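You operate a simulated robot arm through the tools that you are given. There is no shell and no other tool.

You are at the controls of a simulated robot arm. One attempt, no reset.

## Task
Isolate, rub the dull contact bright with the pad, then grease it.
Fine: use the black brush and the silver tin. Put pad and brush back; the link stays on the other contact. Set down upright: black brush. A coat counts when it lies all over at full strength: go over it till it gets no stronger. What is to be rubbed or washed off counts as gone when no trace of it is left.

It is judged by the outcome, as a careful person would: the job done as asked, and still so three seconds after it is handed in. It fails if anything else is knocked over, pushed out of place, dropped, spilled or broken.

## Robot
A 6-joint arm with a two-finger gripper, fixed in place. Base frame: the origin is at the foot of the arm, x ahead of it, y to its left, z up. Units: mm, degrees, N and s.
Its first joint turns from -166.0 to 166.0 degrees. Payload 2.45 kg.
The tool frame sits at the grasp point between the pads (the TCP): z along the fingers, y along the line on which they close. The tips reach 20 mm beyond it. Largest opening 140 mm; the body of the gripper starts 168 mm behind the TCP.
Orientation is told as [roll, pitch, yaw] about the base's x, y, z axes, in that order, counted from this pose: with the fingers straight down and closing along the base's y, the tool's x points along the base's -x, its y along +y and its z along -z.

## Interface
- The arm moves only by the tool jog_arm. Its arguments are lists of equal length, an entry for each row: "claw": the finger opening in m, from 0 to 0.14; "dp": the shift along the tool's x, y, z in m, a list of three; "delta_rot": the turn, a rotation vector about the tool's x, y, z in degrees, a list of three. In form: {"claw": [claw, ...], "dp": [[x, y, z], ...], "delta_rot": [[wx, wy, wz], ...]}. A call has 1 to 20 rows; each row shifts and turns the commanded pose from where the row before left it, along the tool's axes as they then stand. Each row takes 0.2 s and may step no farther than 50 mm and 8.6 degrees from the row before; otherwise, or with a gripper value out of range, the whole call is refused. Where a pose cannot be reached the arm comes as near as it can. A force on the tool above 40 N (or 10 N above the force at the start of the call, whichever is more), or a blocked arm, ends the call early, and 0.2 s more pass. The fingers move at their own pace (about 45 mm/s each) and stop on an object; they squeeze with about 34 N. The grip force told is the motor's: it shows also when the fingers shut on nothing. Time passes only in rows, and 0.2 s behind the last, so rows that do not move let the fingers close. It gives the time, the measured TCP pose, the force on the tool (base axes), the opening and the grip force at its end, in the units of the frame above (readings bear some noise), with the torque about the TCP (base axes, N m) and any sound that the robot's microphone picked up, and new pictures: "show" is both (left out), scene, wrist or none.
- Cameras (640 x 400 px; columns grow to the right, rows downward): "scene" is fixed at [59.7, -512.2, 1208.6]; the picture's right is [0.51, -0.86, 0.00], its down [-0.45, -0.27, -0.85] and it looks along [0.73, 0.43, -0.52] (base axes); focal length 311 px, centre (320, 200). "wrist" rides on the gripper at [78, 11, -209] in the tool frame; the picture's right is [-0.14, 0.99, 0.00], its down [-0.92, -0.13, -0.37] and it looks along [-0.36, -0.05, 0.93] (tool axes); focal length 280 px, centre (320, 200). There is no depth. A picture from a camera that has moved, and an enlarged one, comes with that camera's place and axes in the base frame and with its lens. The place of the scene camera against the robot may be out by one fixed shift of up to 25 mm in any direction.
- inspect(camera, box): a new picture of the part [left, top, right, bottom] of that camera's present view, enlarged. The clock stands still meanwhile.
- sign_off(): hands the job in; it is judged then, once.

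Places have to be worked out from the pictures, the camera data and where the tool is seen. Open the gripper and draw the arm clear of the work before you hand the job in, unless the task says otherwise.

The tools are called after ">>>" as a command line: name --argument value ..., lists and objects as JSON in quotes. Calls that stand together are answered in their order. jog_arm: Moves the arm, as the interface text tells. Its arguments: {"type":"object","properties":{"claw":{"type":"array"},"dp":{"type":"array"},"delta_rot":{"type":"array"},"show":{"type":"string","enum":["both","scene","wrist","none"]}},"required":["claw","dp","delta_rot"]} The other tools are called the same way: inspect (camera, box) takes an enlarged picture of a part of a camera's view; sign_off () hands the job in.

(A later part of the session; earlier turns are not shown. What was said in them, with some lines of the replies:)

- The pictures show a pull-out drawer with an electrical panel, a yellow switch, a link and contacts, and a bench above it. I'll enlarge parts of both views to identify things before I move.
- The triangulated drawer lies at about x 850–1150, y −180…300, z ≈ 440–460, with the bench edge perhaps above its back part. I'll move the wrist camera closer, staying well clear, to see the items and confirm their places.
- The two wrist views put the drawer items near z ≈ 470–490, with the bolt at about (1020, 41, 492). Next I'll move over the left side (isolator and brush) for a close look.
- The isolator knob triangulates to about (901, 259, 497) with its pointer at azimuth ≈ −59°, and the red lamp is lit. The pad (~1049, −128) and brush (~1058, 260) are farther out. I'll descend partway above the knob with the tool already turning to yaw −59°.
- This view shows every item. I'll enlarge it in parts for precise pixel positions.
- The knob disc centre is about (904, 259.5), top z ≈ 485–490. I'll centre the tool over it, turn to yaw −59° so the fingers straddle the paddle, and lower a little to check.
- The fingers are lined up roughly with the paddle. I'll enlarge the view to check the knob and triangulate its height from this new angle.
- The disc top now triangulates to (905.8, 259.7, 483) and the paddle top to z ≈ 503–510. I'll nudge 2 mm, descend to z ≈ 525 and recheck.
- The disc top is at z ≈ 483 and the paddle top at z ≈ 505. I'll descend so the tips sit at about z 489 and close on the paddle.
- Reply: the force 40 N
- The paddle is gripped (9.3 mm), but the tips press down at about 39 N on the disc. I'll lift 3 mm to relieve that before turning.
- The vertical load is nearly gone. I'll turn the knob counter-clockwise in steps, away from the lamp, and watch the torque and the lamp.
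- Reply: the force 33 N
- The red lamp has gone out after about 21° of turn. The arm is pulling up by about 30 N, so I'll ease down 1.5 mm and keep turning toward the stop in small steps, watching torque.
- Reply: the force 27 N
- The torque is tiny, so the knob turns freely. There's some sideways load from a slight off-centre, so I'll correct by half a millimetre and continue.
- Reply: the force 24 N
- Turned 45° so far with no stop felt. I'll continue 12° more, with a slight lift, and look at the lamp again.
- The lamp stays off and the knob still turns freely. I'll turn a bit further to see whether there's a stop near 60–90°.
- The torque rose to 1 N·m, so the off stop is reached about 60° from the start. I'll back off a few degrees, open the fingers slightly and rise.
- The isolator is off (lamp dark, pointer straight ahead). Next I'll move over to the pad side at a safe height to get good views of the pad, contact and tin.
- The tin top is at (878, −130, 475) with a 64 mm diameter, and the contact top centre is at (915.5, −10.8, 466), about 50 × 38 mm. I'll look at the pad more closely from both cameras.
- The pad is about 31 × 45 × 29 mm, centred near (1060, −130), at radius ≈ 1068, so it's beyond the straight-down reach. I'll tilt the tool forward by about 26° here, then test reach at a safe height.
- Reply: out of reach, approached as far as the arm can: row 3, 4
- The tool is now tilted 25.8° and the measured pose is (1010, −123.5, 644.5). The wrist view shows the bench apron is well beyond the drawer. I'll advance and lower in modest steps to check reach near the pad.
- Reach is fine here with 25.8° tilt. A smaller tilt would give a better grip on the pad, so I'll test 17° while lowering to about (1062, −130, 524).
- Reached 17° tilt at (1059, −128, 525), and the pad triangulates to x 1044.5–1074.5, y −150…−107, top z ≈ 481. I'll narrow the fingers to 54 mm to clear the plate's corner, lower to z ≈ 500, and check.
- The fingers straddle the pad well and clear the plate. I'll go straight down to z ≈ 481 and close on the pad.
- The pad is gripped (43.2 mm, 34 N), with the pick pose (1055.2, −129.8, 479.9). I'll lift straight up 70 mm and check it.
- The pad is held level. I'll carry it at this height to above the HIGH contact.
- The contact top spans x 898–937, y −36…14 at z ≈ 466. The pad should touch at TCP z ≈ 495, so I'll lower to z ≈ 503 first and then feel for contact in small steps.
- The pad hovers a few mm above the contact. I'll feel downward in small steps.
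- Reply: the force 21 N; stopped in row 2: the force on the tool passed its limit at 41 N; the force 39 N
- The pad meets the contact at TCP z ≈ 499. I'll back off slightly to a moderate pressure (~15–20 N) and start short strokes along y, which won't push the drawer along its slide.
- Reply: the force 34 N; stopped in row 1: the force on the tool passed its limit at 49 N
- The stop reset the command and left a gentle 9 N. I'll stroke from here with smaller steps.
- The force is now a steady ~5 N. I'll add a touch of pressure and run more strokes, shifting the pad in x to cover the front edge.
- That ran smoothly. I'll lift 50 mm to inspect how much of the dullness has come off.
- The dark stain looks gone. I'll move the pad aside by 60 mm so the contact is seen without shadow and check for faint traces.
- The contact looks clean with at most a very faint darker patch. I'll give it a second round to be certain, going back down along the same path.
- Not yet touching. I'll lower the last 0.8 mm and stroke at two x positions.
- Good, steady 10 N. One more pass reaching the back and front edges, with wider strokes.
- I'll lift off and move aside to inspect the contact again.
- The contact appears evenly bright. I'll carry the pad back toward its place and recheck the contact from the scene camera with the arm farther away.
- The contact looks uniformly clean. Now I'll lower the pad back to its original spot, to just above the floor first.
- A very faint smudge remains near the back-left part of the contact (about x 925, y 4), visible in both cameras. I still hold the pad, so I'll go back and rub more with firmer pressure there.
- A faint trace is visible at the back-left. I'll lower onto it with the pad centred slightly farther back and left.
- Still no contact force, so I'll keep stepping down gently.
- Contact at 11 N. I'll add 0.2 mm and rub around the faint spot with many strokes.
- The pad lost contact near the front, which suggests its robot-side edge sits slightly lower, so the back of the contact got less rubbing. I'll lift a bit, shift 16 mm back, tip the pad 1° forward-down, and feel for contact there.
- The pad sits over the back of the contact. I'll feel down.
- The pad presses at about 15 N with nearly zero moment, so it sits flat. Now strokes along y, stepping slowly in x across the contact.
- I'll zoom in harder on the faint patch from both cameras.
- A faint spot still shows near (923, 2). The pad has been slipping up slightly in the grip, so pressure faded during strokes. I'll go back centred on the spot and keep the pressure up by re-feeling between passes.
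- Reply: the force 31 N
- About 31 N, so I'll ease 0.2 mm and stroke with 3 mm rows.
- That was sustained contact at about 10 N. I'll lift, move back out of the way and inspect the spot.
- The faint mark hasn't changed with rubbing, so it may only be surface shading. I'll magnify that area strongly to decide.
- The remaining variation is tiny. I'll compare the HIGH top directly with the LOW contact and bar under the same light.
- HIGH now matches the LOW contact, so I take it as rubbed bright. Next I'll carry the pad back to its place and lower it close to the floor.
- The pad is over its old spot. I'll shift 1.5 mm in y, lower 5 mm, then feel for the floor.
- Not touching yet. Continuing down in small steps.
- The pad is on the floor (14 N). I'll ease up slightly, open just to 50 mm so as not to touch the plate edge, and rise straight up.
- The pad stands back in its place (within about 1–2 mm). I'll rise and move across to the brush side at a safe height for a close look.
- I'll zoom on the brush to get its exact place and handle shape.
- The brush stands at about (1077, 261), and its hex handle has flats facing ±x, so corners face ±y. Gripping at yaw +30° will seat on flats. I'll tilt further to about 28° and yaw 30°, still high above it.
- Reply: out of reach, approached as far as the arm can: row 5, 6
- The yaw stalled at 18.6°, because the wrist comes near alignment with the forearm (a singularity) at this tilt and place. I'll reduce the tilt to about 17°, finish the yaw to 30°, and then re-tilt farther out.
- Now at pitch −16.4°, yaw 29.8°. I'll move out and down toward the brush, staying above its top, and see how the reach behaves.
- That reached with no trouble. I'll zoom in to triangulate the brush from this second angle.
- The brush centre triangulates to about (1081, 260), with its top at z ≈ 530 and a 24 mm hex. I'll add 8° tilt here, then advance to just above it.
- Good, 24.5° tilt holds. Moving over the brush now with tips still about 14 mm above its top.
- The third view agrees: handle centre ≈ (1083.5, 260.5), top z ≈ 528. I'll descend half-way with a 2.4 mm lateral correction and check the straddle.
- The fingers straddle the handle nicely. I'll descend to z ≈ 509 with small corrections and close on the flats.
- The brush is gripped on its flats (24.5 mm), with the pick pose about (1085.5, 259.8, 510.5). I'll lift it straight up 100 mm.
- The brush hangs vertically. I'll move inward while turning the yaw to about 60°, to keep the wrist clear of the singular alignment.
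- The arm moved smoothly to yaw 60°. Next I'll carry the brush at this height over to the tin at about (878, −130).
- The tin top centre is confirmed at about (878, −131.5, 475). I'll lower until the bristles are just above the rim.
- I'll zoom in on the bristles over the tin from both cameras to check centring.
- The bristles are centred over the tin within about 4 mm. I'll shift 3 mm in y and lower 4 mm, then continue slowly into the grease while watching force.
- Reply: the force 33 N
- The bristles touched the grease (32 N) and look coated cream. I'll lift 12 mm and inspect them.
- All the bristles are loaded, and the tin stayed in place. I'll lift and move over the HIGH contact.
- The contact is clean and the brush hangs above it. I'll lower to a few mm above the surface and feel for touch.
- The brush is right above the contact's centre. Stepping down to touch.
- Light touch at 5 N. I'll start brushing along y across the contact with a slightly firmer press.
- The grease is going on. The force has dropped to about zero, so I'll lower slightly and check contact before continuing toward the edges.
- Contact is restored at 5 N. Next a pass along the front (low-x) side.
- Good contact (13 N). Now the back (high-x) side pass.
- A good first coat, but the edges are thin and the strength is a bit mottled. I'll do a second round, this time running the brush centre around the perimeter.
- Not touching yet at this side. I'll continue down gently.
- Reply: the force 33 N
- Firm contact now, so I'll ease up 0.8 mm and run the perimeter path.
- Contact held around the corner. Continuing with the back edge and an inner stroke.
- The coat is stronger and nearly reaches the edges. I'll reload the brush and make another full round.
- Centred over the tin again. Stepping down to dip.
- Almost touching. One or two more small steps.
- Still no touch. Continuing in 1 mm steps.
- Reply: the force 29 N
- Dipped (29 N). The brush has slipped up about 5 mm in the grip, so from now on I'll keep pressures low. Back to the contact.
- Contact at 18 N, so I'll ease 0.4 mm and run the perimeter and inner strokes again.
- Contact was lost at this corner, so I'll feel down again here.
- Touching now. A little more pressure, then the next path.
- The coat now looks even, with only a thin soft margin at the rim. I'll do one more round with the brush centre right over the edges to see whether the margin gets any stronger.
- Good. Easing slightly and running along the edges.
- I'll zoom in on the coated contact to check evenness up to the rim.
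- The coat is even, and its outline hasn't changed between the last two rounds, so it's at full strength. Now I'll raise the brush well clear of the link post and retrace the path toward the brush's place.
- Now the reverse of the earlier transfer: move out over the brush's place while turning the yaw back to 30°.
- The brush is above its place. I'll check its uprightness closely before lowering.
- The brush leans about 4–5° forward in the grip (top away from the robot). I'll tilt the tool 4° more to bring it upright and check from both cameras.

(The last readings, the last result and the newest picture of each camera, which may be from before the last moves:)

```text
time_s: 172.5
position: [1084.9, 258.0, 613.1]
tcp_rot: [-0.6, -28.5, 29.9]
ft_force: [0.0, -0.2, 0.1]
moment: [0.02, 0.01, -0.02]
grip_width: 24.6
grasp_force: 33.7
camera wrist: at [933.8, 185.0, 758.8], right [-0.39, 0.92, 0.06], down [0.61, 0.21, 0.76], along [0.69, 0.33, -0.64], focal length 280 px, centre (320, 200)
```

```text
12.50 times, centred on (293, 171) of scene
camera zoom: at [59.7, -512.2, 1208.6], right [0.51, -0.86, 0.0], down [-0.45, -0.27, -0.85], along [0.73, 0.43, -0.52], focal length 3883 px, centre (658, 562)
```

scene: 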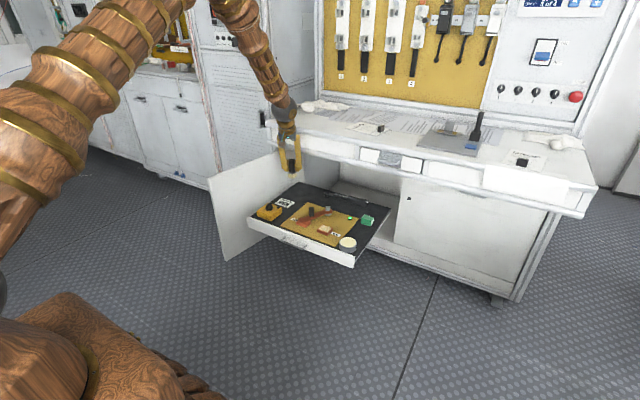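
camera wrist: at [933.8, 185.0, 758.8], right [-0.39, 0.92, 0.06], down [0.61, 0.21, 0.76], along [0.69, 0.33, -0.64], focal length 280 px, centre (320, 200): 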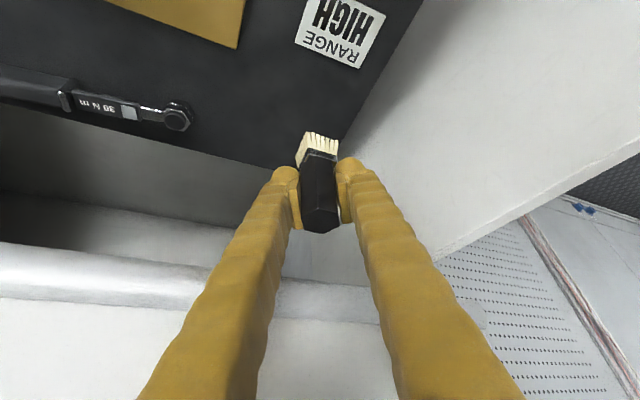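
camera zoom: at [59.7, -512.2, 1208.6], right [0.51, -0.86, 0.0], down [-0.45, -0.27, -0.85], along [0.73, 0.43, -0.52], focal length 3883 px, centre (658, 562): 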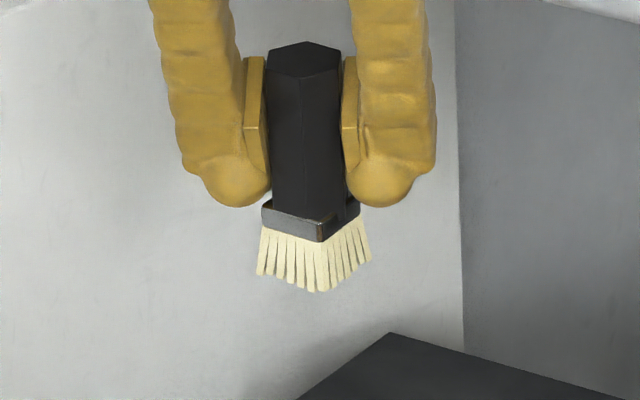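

The two estimates of lean don't quite agree, so I'll zoom on the handle's top face for a finer measurement.

>>> inspect --camera "scene" --box '[285, 154, 301, 164]'

>>> inspect --camera "wrist" --box '[290, 125, 350, 240]'

```text
16.00 times, centred on (293, 159) of scene
camera zoom: at [59.7, -512.2, 1208.6], right [0.51, -0.86, 0.0], down [-0.45, -0.27, -0.85], along [0.73, 0.43, -0.52], focal length 4970 px, centre (752, 856)
```

zoom: 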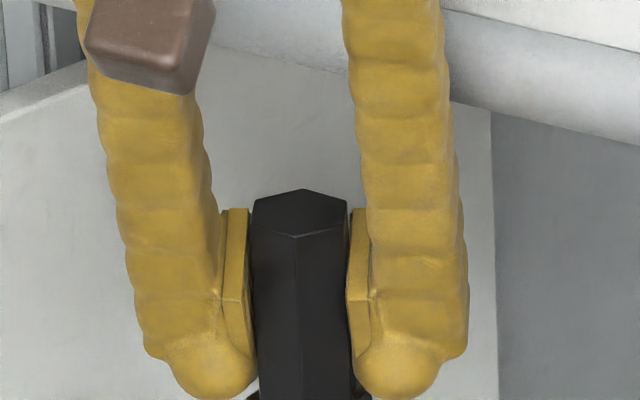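

```text
3.48 times, centred on (320, 182) of wrist
camera zoom: at [933.8, 185.0, 758.8], right [-0.39, 0.92, 0.06], down [0.61, 0.21, 0.76], along [0.69, 0.33, -0.64], focal length 975 px, centre (320, 261)
```

zoom: 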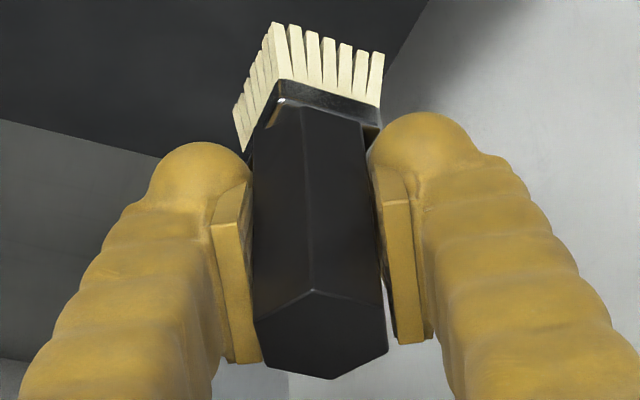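

Careful comparison with the pick view shows about a 3° lean relative to the tool, now compensated by the extra 4°, so the brush is near upright. I'll descend to a few mm above the floor at its original spot.

>>> jog_arm --claw '[0.015, 0.015, 0.015, 0.015]' --dp '[[0.01645, 0.0005, 0.02937], [0.01645, 0.0005, 0.02937], [0.01645, 0.0005, 0.02937], [0, 0, 0]]' --delta_rot '[[0, 0, 0], [0, 0, 0], [0, 0, 0], [0, 0, 0]]'

>>> inspect --camera "scene" --box '[275, 172, 315, 207]'

>>> inspect --camera "wrist" --box '[270, 100, 370, 180]'

```text
time_s: 173.5
position: [1083.7, 256.8, 511.5]
tcp_rot: [-0.6, -28.5, 29.9]
ft_force: [0.3, 0.0, -1.5]
moment: [0.02, 0.0, -0.01]
grip_width: 24.4
grasp_force: 33.9
camera wrist: at [932.3, 183.8, 657.7], right [-0.39, 0.92, 0.06], down [0.61, 0.21, 0.76], along [0.69, 0.33, -0.64], focal length 280 px, centre (320, 200)
```

scene: 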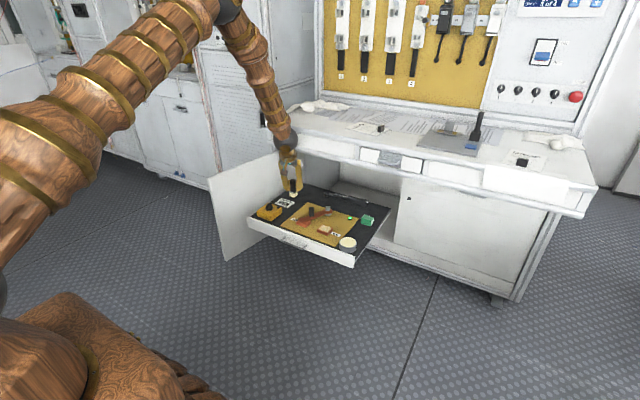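
wrist: 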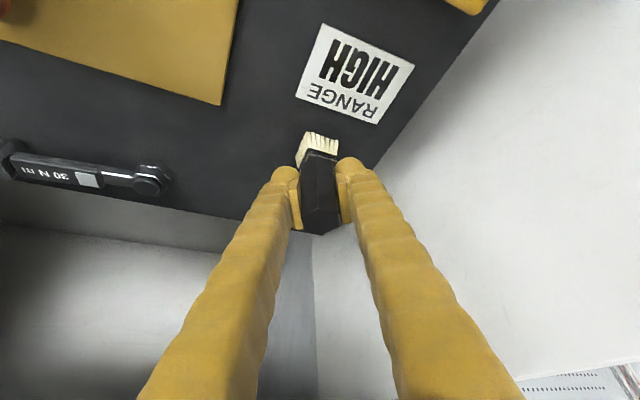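

```text
11.43 times, centred on (295, 190) of scene
camera zoom: at [59.7, -512.2, 1208.6], right [0.51, -0.86, 0.0], down [-0.45, -0.27, -0.85], along [0.73, 0.43, -0.52], focal length 3550 px, centre (606, 320)
```

zoom: 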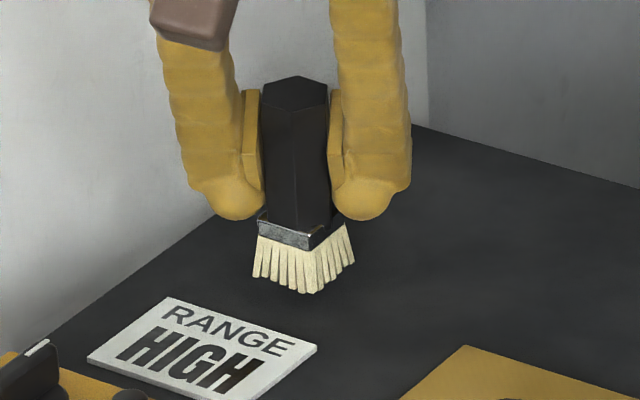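

```text
5.00 times, centred on (320, 140) of wrist
camera zoom: at [932.3, 183.8, 657.7], right [-0.39, 0.92, 0.06], down [0.61, 0.21, 0.76], along [0.69, 0.33, -0.64], focal length 1402 px, centre (320, 500)
```

zoom: 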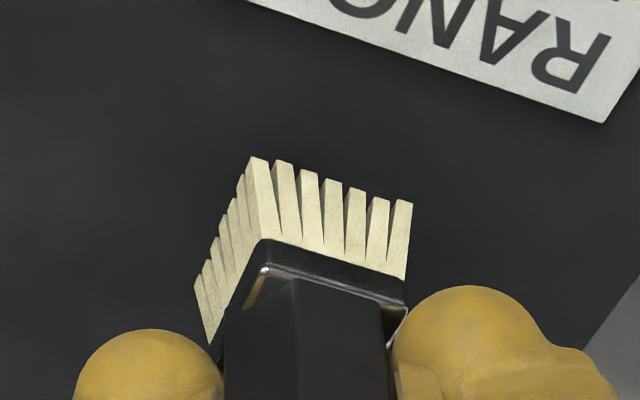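

Overlaying this on the initial view, the brush is about 3 mm to the right of its original spot and leans about 1.5° back. I'll correct both, lower 4 mm more, then feel for the floor.

>>> jog_arm --claw '[0.015, 0.015, 0.015]' --dp '[[-0.0009, 0.0033, 0.0005], [0.0018, 0, 0.0034], [0, 0, 0]]' --delta_rot '[[0, 1.5, 0], [0, 0, 0], [0, 0, 0]]' --show "none"

>>> inspect --camera "scene" --box '[275, 172, 315, 207]'

```text
time_s: 174.3
position: [1081.9, 262.0, 508.8]
tcp_rot: [-0.5, -27.0, 30.0]
ft_force: [0.4, 0.1, 0.0]
moment: [-0.01, 0.02, 0.0]
grip_width: 24.6
grasp_force: 33.9
```

```text
11.43 times, centred on (295, 190) of scene
camera zoom: at [59.7, -512.2, 1208.6], right [0.51, -0.86, 0.0], down [-0.45, -0.27, -0.85], along [0.73, 0.43, -0.52], focal length 3550 px, centre (606, 320)
```

zoom: 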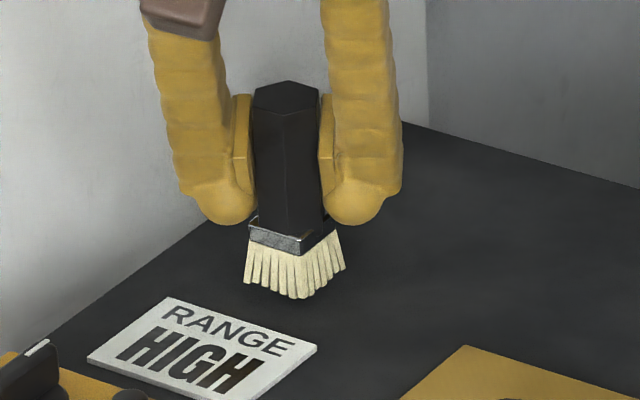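

Now it lines up with the original position. Feeling down for the floor.

>>> jog_arm --claw '[0.015, 0.015]' --dp '[[0.0007, 0, 0.0013], [0, 0, 0]]' --delta_rot '[[0, 0, 0], [0, 0, 0]]' --show "none"

>>> jog_arm --claw '[0.015, 0.015]' --dp '[[0.0005, 0, 0.0009], [0, 0, 0]]' --delta_rot '[[0, 0, 0], [0, 0, 0]]' --show "none"

>>> jog_arm --claw '[0.015, 0.015]' --dp '[[0.0003, 0, 0.0006], [0, 0, 0]]' --delta_rot '[[0, 0, 0], [0, 0, 0]]' --show "none"

```text
time_s: 174.9
position: [1083.5, 260.9, 508.1]
tcp_rot: [-0.4, -27.0, 30.0]
ft_force: [-0.5, -1.0, -0.1]
moment: [-0.01, -0.04, 0.03]
grip_width: 24.7
grasp_force: 34.2
```

```text
time_s: 175.5
position: [1083.1, 261.4, 506.4]
tcp_rot: [-0.5, -27.0, 29.8]
ft_force: [-0.6, -0.9, -0.6]
moment: [-0.01, -0.03, -0.02]
grip_width: 24.3
grasp_force: 34.2
```

```text
time_s: 176.1
position: [1083.4, 261.7, 504.8]
tcp_rot: [-0.5, -27.1, 30.0]
ft_force: [0.6, 0.1, -0.5]
moment: [-0.05, -0.02, 0.03]
grip_width: 24.5
grasp_force: 33.8
```

>>> jog_arm --claw '[0.015, 0.015]' --dp '[[0.0003, 0, 0.0006], [0, 0, 0]]' --delta_rot '[[0, 0, 0], [0, 0, 0]]' --show "none"

>>> jog_arm --claw '[0.015, 0.015]' --dp '[[0.0003, 0, 0.0006], [0, 0, 0]]' --delta_rot '[[0, 0, 0], [0, 0, 0]]' --show "none"

>>> inspect --camera "scene" --box '[275, 172, 315, 207]'

```text
time_s: 176.7
position: [1083.2, 261.9, 503.9]
tcp_rot: [-0.5, -27.0, 29.8]
ft_force: [-0.1, 1.0, -0.9]
moment: [0.03, 0.02, -0.02]
grip_width: 24.5
grasp_force: 33.8
```

```text
time_s: 177.3
position: [1083.9, 262.1, 503.0]
tcp_rot: [-0.5, -27.0, 29.9]
ft_force: [-0.4, -0.2, -0.3]
moment: [-0.01, -0.02, -0.05]
grip_width: 24.7
grasp_force: 33.9
```

```text
11.43 times, centred on (295, 190) of scene
camera zoom: at [59.7, -512.2, 1208.6], right [0.51, -0.86, 0.0], down [-0.45, -0.27, -0.85], along [0.73, 0.43, -0.52], focal length 3550 px, centre (606, 320)
```

zoom: 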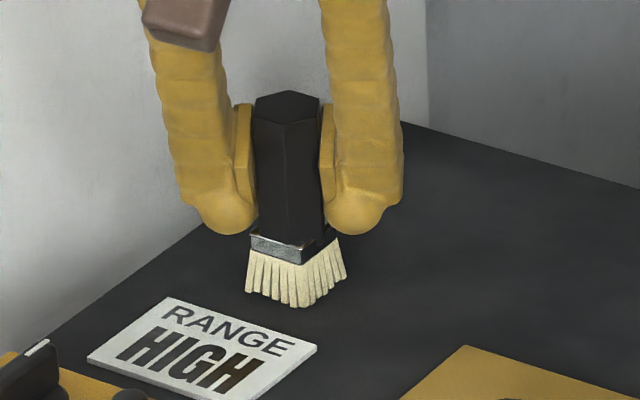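

The bristles are essentially at floor level. A couple more small steps.

>>> jog_arm --claw '[0.015, 0.015]' --dp '[[0.0003, 0, 0.0006], [0, 0, 0]]' --delta_rot '[[0, 0, 0], [0, 0, 0]]' --show "none"

>>> jog_arm --claw '[0.015, 0.015]' --dp '[[0.0003, 0, 0.0006], [0, 0, 0]]' --delta_rot '[[0, 0, 0], [0, 0, 0]]' --show "none"

```text
time_s: 177.9
position: [1084.1, 260.9, 503.0]
tcp_rot: [-0.5, -27.0, 29.9]
ft_force: [-0.8, 0.1, 3.1]
moment: [-0.05, 0.09, -0.04]
grip_width: 24.8
grasp_force: 34.1
```

```text
time_s: 178.5
position: [1084.5, 261.8, 502.7]
tcp_rot: [-0.5, -26.9, 29.9]
ft_force: [0.2, 0.0, 12.3]
moment: [-0.24, 0.22, 0.02]
grip_width: 24.6
grasp_force: 34.5
```

The brush stands on the floor with 12 N, slightly corner-first (≈1° lean), so it'll settle flat. I'll ease up a touch and open the fingers in place.

>>> jog_arm --claw '[0.015, 0.03, 0.045, 0.05, 0.05]' --dp '[[-0.00015, 0, -0.0003], [0, 0, 0], [0, 0, 0], [0, 0, 0], [0, 0, 0]]' --delta_rot '[[0, 0, 0], [0, 0, 0], [0, 0, 0], [0, 0, 0], [0, 0, 0]]' --show "wrist"

>>> inspect --camera "scene" --box '[275, 172, 315, 207]'

>>> inspect --camera "wrist" --box '[250, 100, 390, 240]'

```text
time_s: 179.7
position: [1082.9, 261.9, 502.6]
tcp_rot: [-0.5, -26.9, 30.0]
ft_force: [0.3, -0.2, 0.7]
moment: [-0.01, -0.01, -0.01]
grip_width: 50.5
grasp_force: 0.1
camera wrist: at [935.6, 190.0, 653.2], right [-0.38, 0.92, 0.05], down [0.63, 0.22, 0.75], along [0.68, 0.32, -0.66], focal length 280 px, centre (320, 200)
```

wrist: 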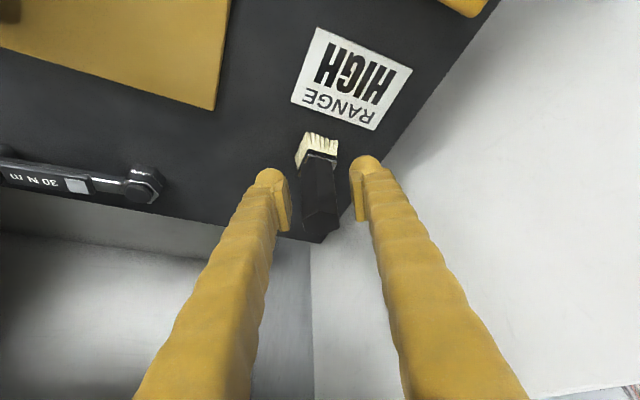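

```text
11.43 times, centred on (295, 190) of scene
camera zoom: at [59.7, -512.2, 1208.6], right [0.51, -0.86, 0.0], down [-0.45, -0.27, -0.85], along [0.73, 0.43, -0.52], focal length 3550 px, centre (606, 320)
```

zoom: 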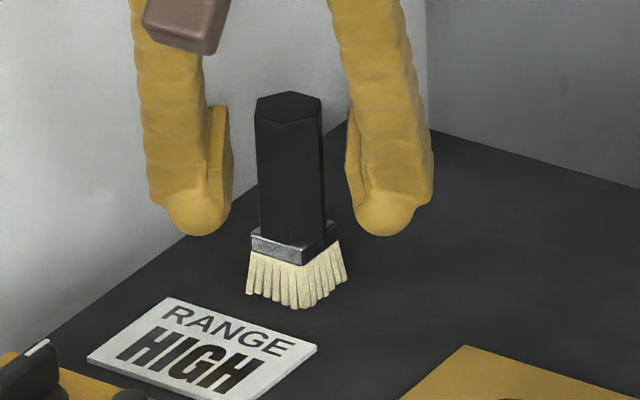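

```text
2.86 times, centred on (320, 170) of wrist
camera zoom: at [935.6, 190.0, 653.2], right [-0.38, 0.92, 0.05], down [0.63, 0.22, 0.75], along [0.68, 0.32, -0.66], focal length 801 px, centre (320, 286)
```

zoom: 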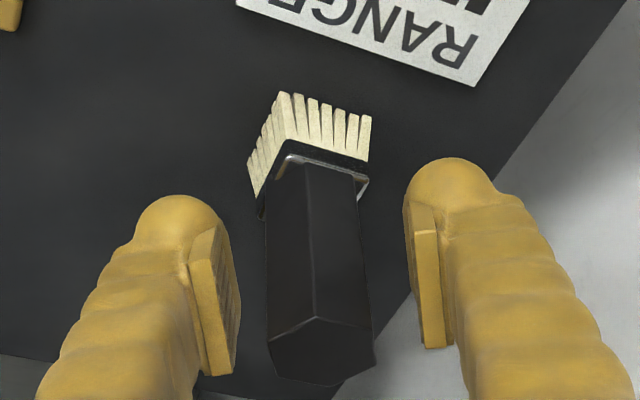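

The brush stands upright at its original spot. I'll withdraw straight up between the clear gaps.

>>> jog_arm --claw '[0.055, 0.055, 0.055, 0.055, 0.055]' --dp '[[0, 0, 0], [-0.0091, 0, -0.0178], [-0.0151, 0, -0.0297], [-0.0204, 0, -0.0401], [0, 0, 0]]' --delta_rot '[[0, 0, 0], [0, 0, 0], [0, 0, 0], [0, 0, 0], [0, 0, 0]]'

>>> inspect --camera "scene" --box '[230, 160, 400, 270]'

```text
time_s: 180.9
position: [1080.8, 261.5, 599.3]
tcp_rot: [-0.5, -26.9, 29.9]
ft_force: [-0.6, 0.4, -0.4]
moment: [0.04, 0.01, -0.01]
grip_width: 55.2
grasp_force: 0.1
camera wrist: at [933.3, 190.0, 749.5], right [-0.38, 0.92, 0.05], down [0.63, 0.22, 0.75], along [0.68, 0.32, -0.66], focal length 280 px, centre (320, 200)
```

scene: 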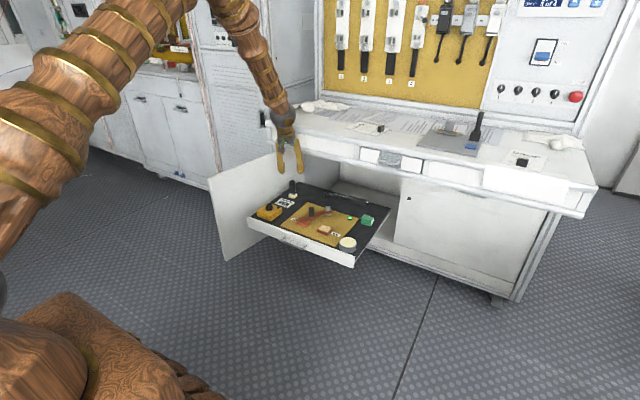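
wrist: 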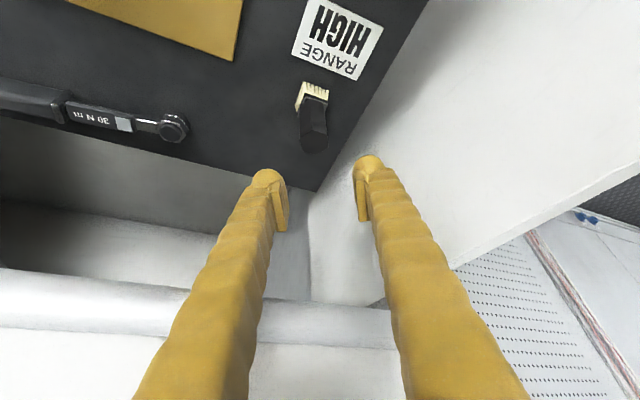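

```text
3.64 times, centred on (315, 215) of scene
camera zoom: at [59.7, -512.2, 1208.6], right [0.51, -0.86, 0.0], down [-0.45, -0.27, -0.85], along [0.73, 0.43, -0.52], focal length 1130 px, centre (338, 146)
```

zoom: 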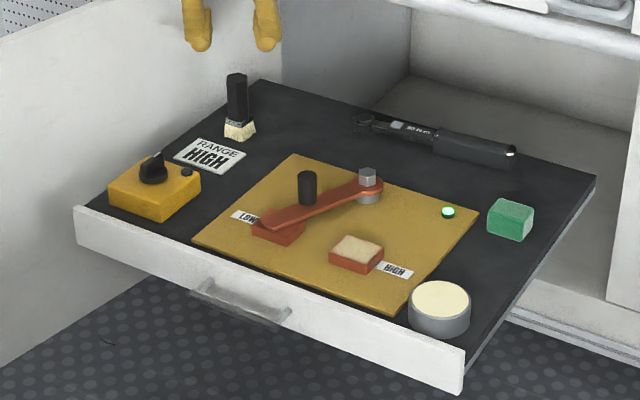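

Everything matches the starting layout, with the link still on LOW, the red lamp off and the contact greased. I'll retreat along the tool axis, then take a last close look at the coat from above.

>>> jog_arm --claw '[0.055, 0.055, 0.055, 0.055, 0.055]' --dp '[[0, 0, -0.03], [0, 0, -0.03], [0, 0, -0.03], [0, 0, -0.03], [0, 0, 0]]' --delta_rot '[[0, 5, 0], [0, 5, 0], [0, 0, 0], [0, 0, 0], [0, 0, 0]]' --show "none"

```text
time_s: 182.1
position: [1046.6, 243.1, 710.2]
tcp_rot: [-0.5, -16.9, 29.8]
ft_force: [0.3, 0.1, -0.1]
moment: [0.0, -0.01, 0.0]
grip_width: 54.9
grasp_force: 0.1
```

Turning the tool back to straight-down and moving toward a viewing position above the contact.

>>> jog_arm --claw '[0.055, 0.055, 0.055, 0.055, 0.055, 0.055, 0.055]' --dp '[[0.02, 0, 0], [0.02, 0, 0], [0.02, 0, 0], [0.02, 0, 0], [0.02, 0, 0], [0.02, 0, 0], [0, 0, 0]]' --delta_rot '[[2.18, 0, 7.18], [2.18, 0, 7.18], [2.18, 0, 7.18], [2.18, 0, 7.18], [0, 8.4, 0], [0, 8.4, 0], [0, 0, 0]]' --show "none"

```text
time_s: 183.7
position: [935.3, 218.0, 680.4]
tcp_rot: [-0.2, -0.3, -0.3]
ft_force: [-0.1, -0.6, -0.1]
moment: [-0.01, 0.02, -0.01]
grip_width: 55.0
grasp_force: 0.1
```

Tool is straight down again. Moving to view the contact from above.

>>> jog_arm --claw '[0.1, 0.14, 0.14, 0.14, 0.14, 0.14, 0.14]' --dp '[[0.0175, -0.0397, 0], [0.0175, -0.0397, 0], [0.0175, -0.0397, 0], [0.0175, -0.0397, 0], [0.0175, -0.0397, 0], [0.0175, -0.0397, 0], [0, 0, 0]]' --delta_rot '[[0, 0, 0], [0, 0, 0], [0, 0, 0], [0, 0, 0], [0, 0, 0], [0, 0, 0], [0, 0, 0]]'

>>> inspect --camera "wrist" --box '[280, 130, 380, 200]'

>>> inspect --camera "scene" --box '[310, 215, 346, 243]'

```text
time_s: 185.3
position: [826.3, -20.4, 681.7]
tcp_rot: [-0.3, -0.4, -0.3]
ft_force: [-1.3, -0.1, 0.1]
moment: [-0.02, 0.02, 0.01]
grip_width: 139.8
grasp_force: 0.1
camera wrist: at [748.4, -8.4, 889.4], right [0.14, 0.99, -0.01], down [0.92, -0.13, 0.38], along [0.37, -0.06, -0.93], focal length 280 px, centre (320, 200)
```

scene: 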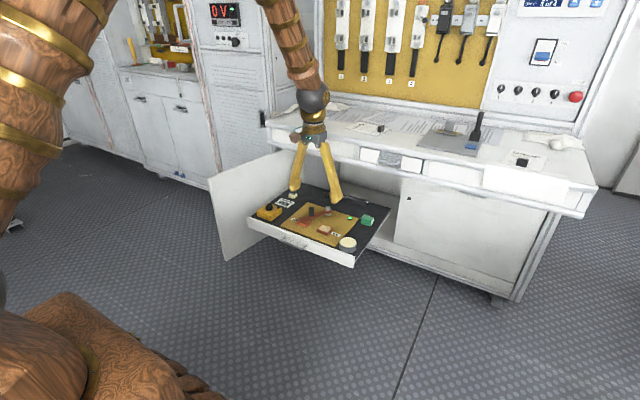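
wrist: 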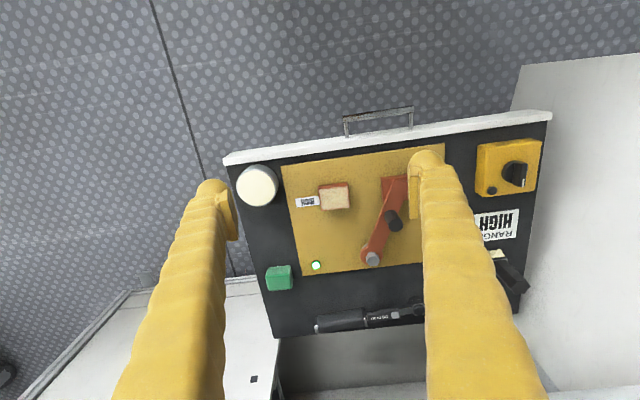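

```text
5.71 times, centred on (330, 165) of wrist
camera zoom: at [748.4, -8.4, 889.4], right [0.14, 0.99, -0.01], down [0.92, -0.13, 0.38], along [0.37, -0.06, -0.93], focal length 1602 px, centre (263, 400)
```

zoom: 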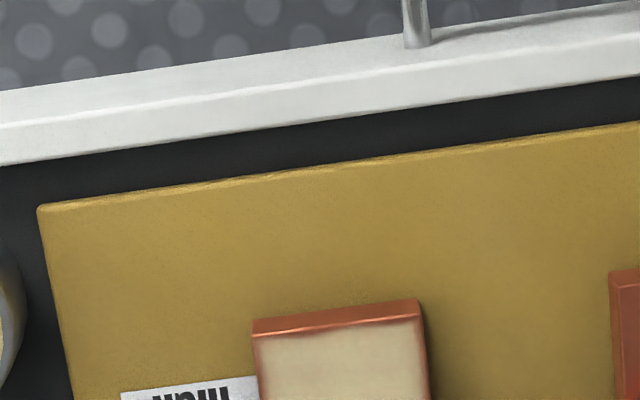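

```text
14.29 times, centred on (328, 229) of scene
camera zoom: at [59.7, -512.2, 1208.6], right [0.51, -0.86, 0.0], down [-0.45, -0.27, -0.85], along [0.73, 0.43, -0.52], focal length 4438 px, centre (206, -214)
```

zoom: 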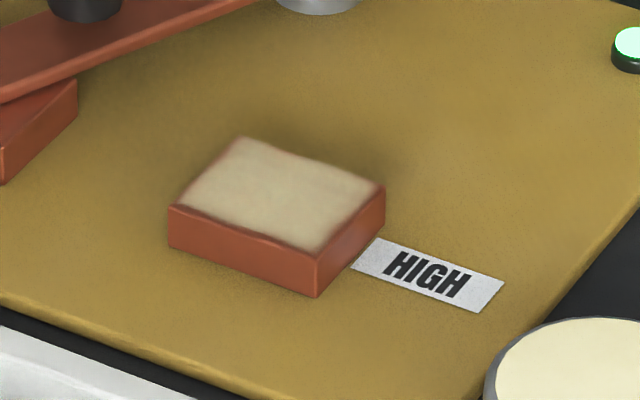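

>>> inspect --camera "wrist" --box '[312, 175, 360, 217]'

>>> inspect --camera "wrist" --box '[470, 230, 540, 300]'

```text
9.52 times, centred on (336, 196) of wrist
camera zoom: at [748.4, -8.4, 889.4], right [0.14, 0.99, -0.01], down [0.92, -0.13, 0.38], along [0.37, -0.06, -0.93], focal length 2670 px, centre (168, 238)
```

zoom: 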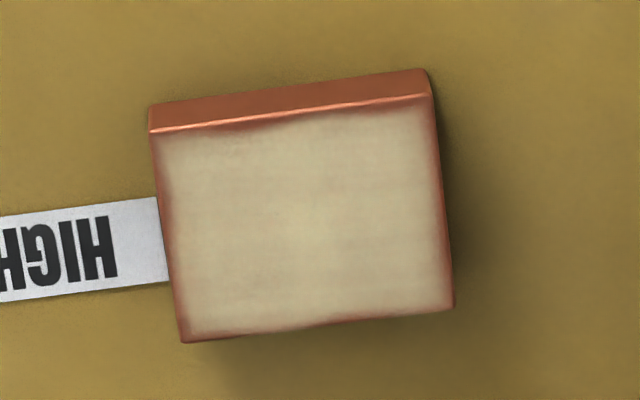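

```text
5.71 times, centred on (505, 265) of wrist
camera zoom: at [748.4, -8.4, 889.4], right [0.14, 0.99, -0.01], down [0.92, -0.13, 0.38], along [0.37, -0.06, -0.93], focal length 1602 px, centre (-737, -171)
```

zoom: 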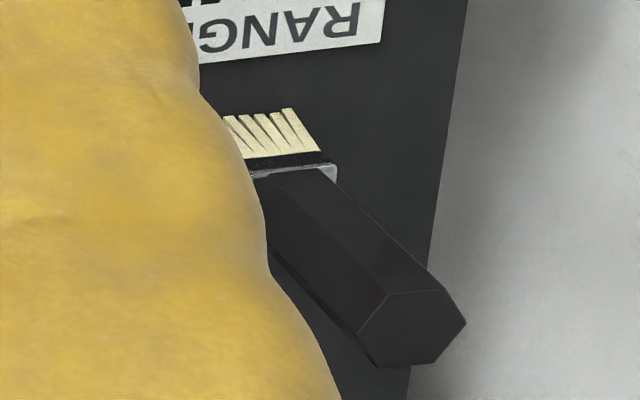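

The coat lies evenly over the whole top and the brush stands upright. I'll draw the arm up and back, clear of the work, with the gripper open.

>>> jog_arm --claw '[0.14, 0.14, 0.14, 0.14, 0.14, 0.14, 0.14]' --dp '[[0.03, 0, -0.03], [0.03, 0, -0.03], [0.03, 0, -0.03], [0.03, 0, -0.03], [0.03, 0, -0.03], [0, 0, 0], [0, 0, 0]]' --delta_rot '[[0, 0, 0], [0, 0, 0], [0, 0, 0], [0, 0, 0], [0, 0, 0], [0, 0, 0], [0, 0, 0]]'

>>> inspect --camera "scene" --box '[230, 160, 400, 270]'

>>> inspect --camera "scene" --box '[275, 172, 315, 207]'

```text
time_s: 186.9
position: [678.2, -16.0, 830.4]
tcp_rot: [-0.3, -0.4, -0.3]
ft_force: [0.1, 0.5, 0.3]
moment: [-0.01, 0.01, 0.02]
grip_width: 139.8
grasp_force: 0.1
camera wrist: at [599.8, -4.3, 1038.6], right [0.14, 0.99, -0.01], down [0.92, -0.13, 0.38], along [0.37, -0.06, -0.93], focal length 280 px, centre (320, 200)
```

scene: 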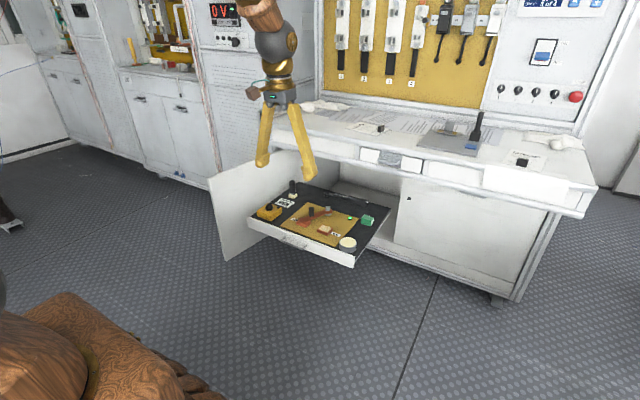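
wrist: 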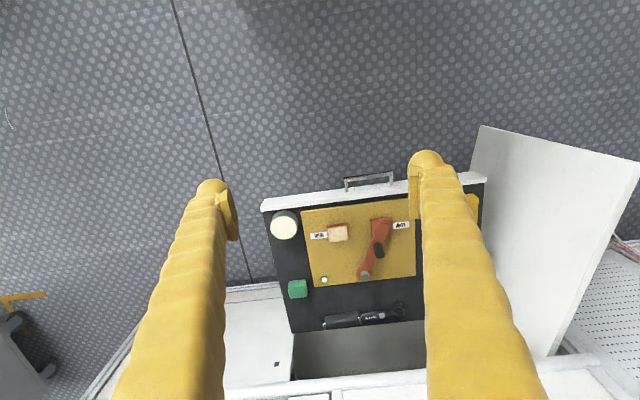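

```text
3.64 times, centred on (315, 215) of scene
camera zoom: at [59.7, -512.2, 1208.6], right [0.51, -0.86, 0.0], down [-0.45, -0.27, -0.85], along [0.73, 0.43, -0.52], focal length 1130 px, centre (338, 146)
```

zoom: 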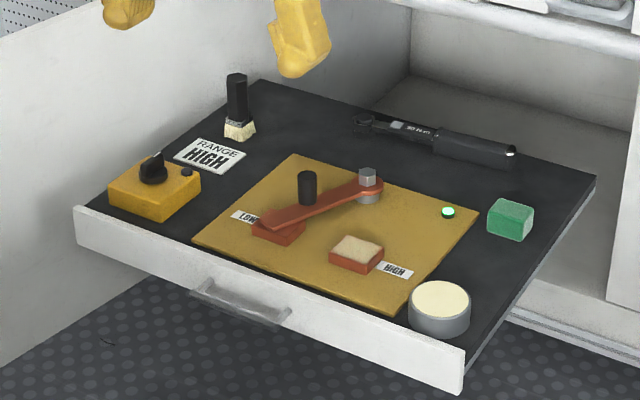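

```text
11.43 times, centred on (295, 190) of scene
camera zoom: at [59.7, -512.2, 1208.6], right [0.51, -0.86, 0.0], down [-0.45, -0.27, -0.85], along [0.73, 0.43, -0.52], focal length 3550 px, centre (606, 320)
```

zoom: 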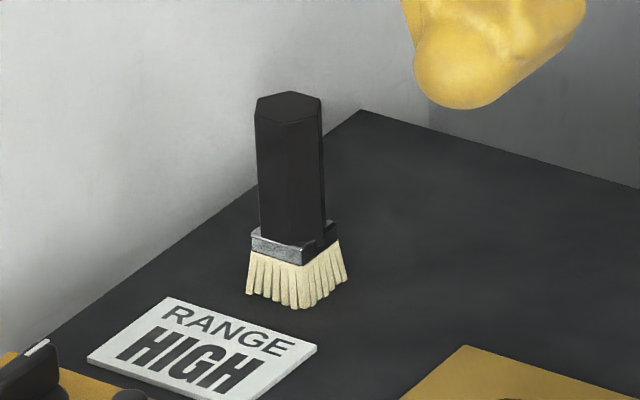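

The final pictures show the isolator off with its lamp dark, the link on LOW, and the HIGH contact bright and fully greased. The pad and the upright brush are back in place, the tin hasn't moved, and the arm is clear with the gripper open. I'm handing the job in.

>>> sign_off

```text
The job is handed in.
```

The job is done and handed in: the circuit is isolated, and the HIGH contact is rubbed bright and greased.

- **Isolating:** I turned the isolator knob about 60° to its stop. The red lamp went out and stayed out. The green lamp on the plate stayed lit throughout, and I don't know what it signals.
- **Rubbing:** I rubbed the dull HIGH contact with the green pad over several passes until it matched the LOW contact. One very faint mark near the back left corner did not change with further rubbing. I took it for surface shading and stopped, but I can't be certain it isn't a last trace of dullness.
- **Greasing:** I brushed on grease from the silver tin in four rounds, reloading the brush once. The outline and strength of the coat did not change between the last two rounds. A soft margin of 1–2 mm remains at the rim of the contact.
- **Putting back:** The pad and the black brush are back in their places to within a few millimetres, and the brush stands upright. The link is still on the LOW contact, and nothing else appears to have moved.

The arm is drawn back clear of the work with the gripper open.
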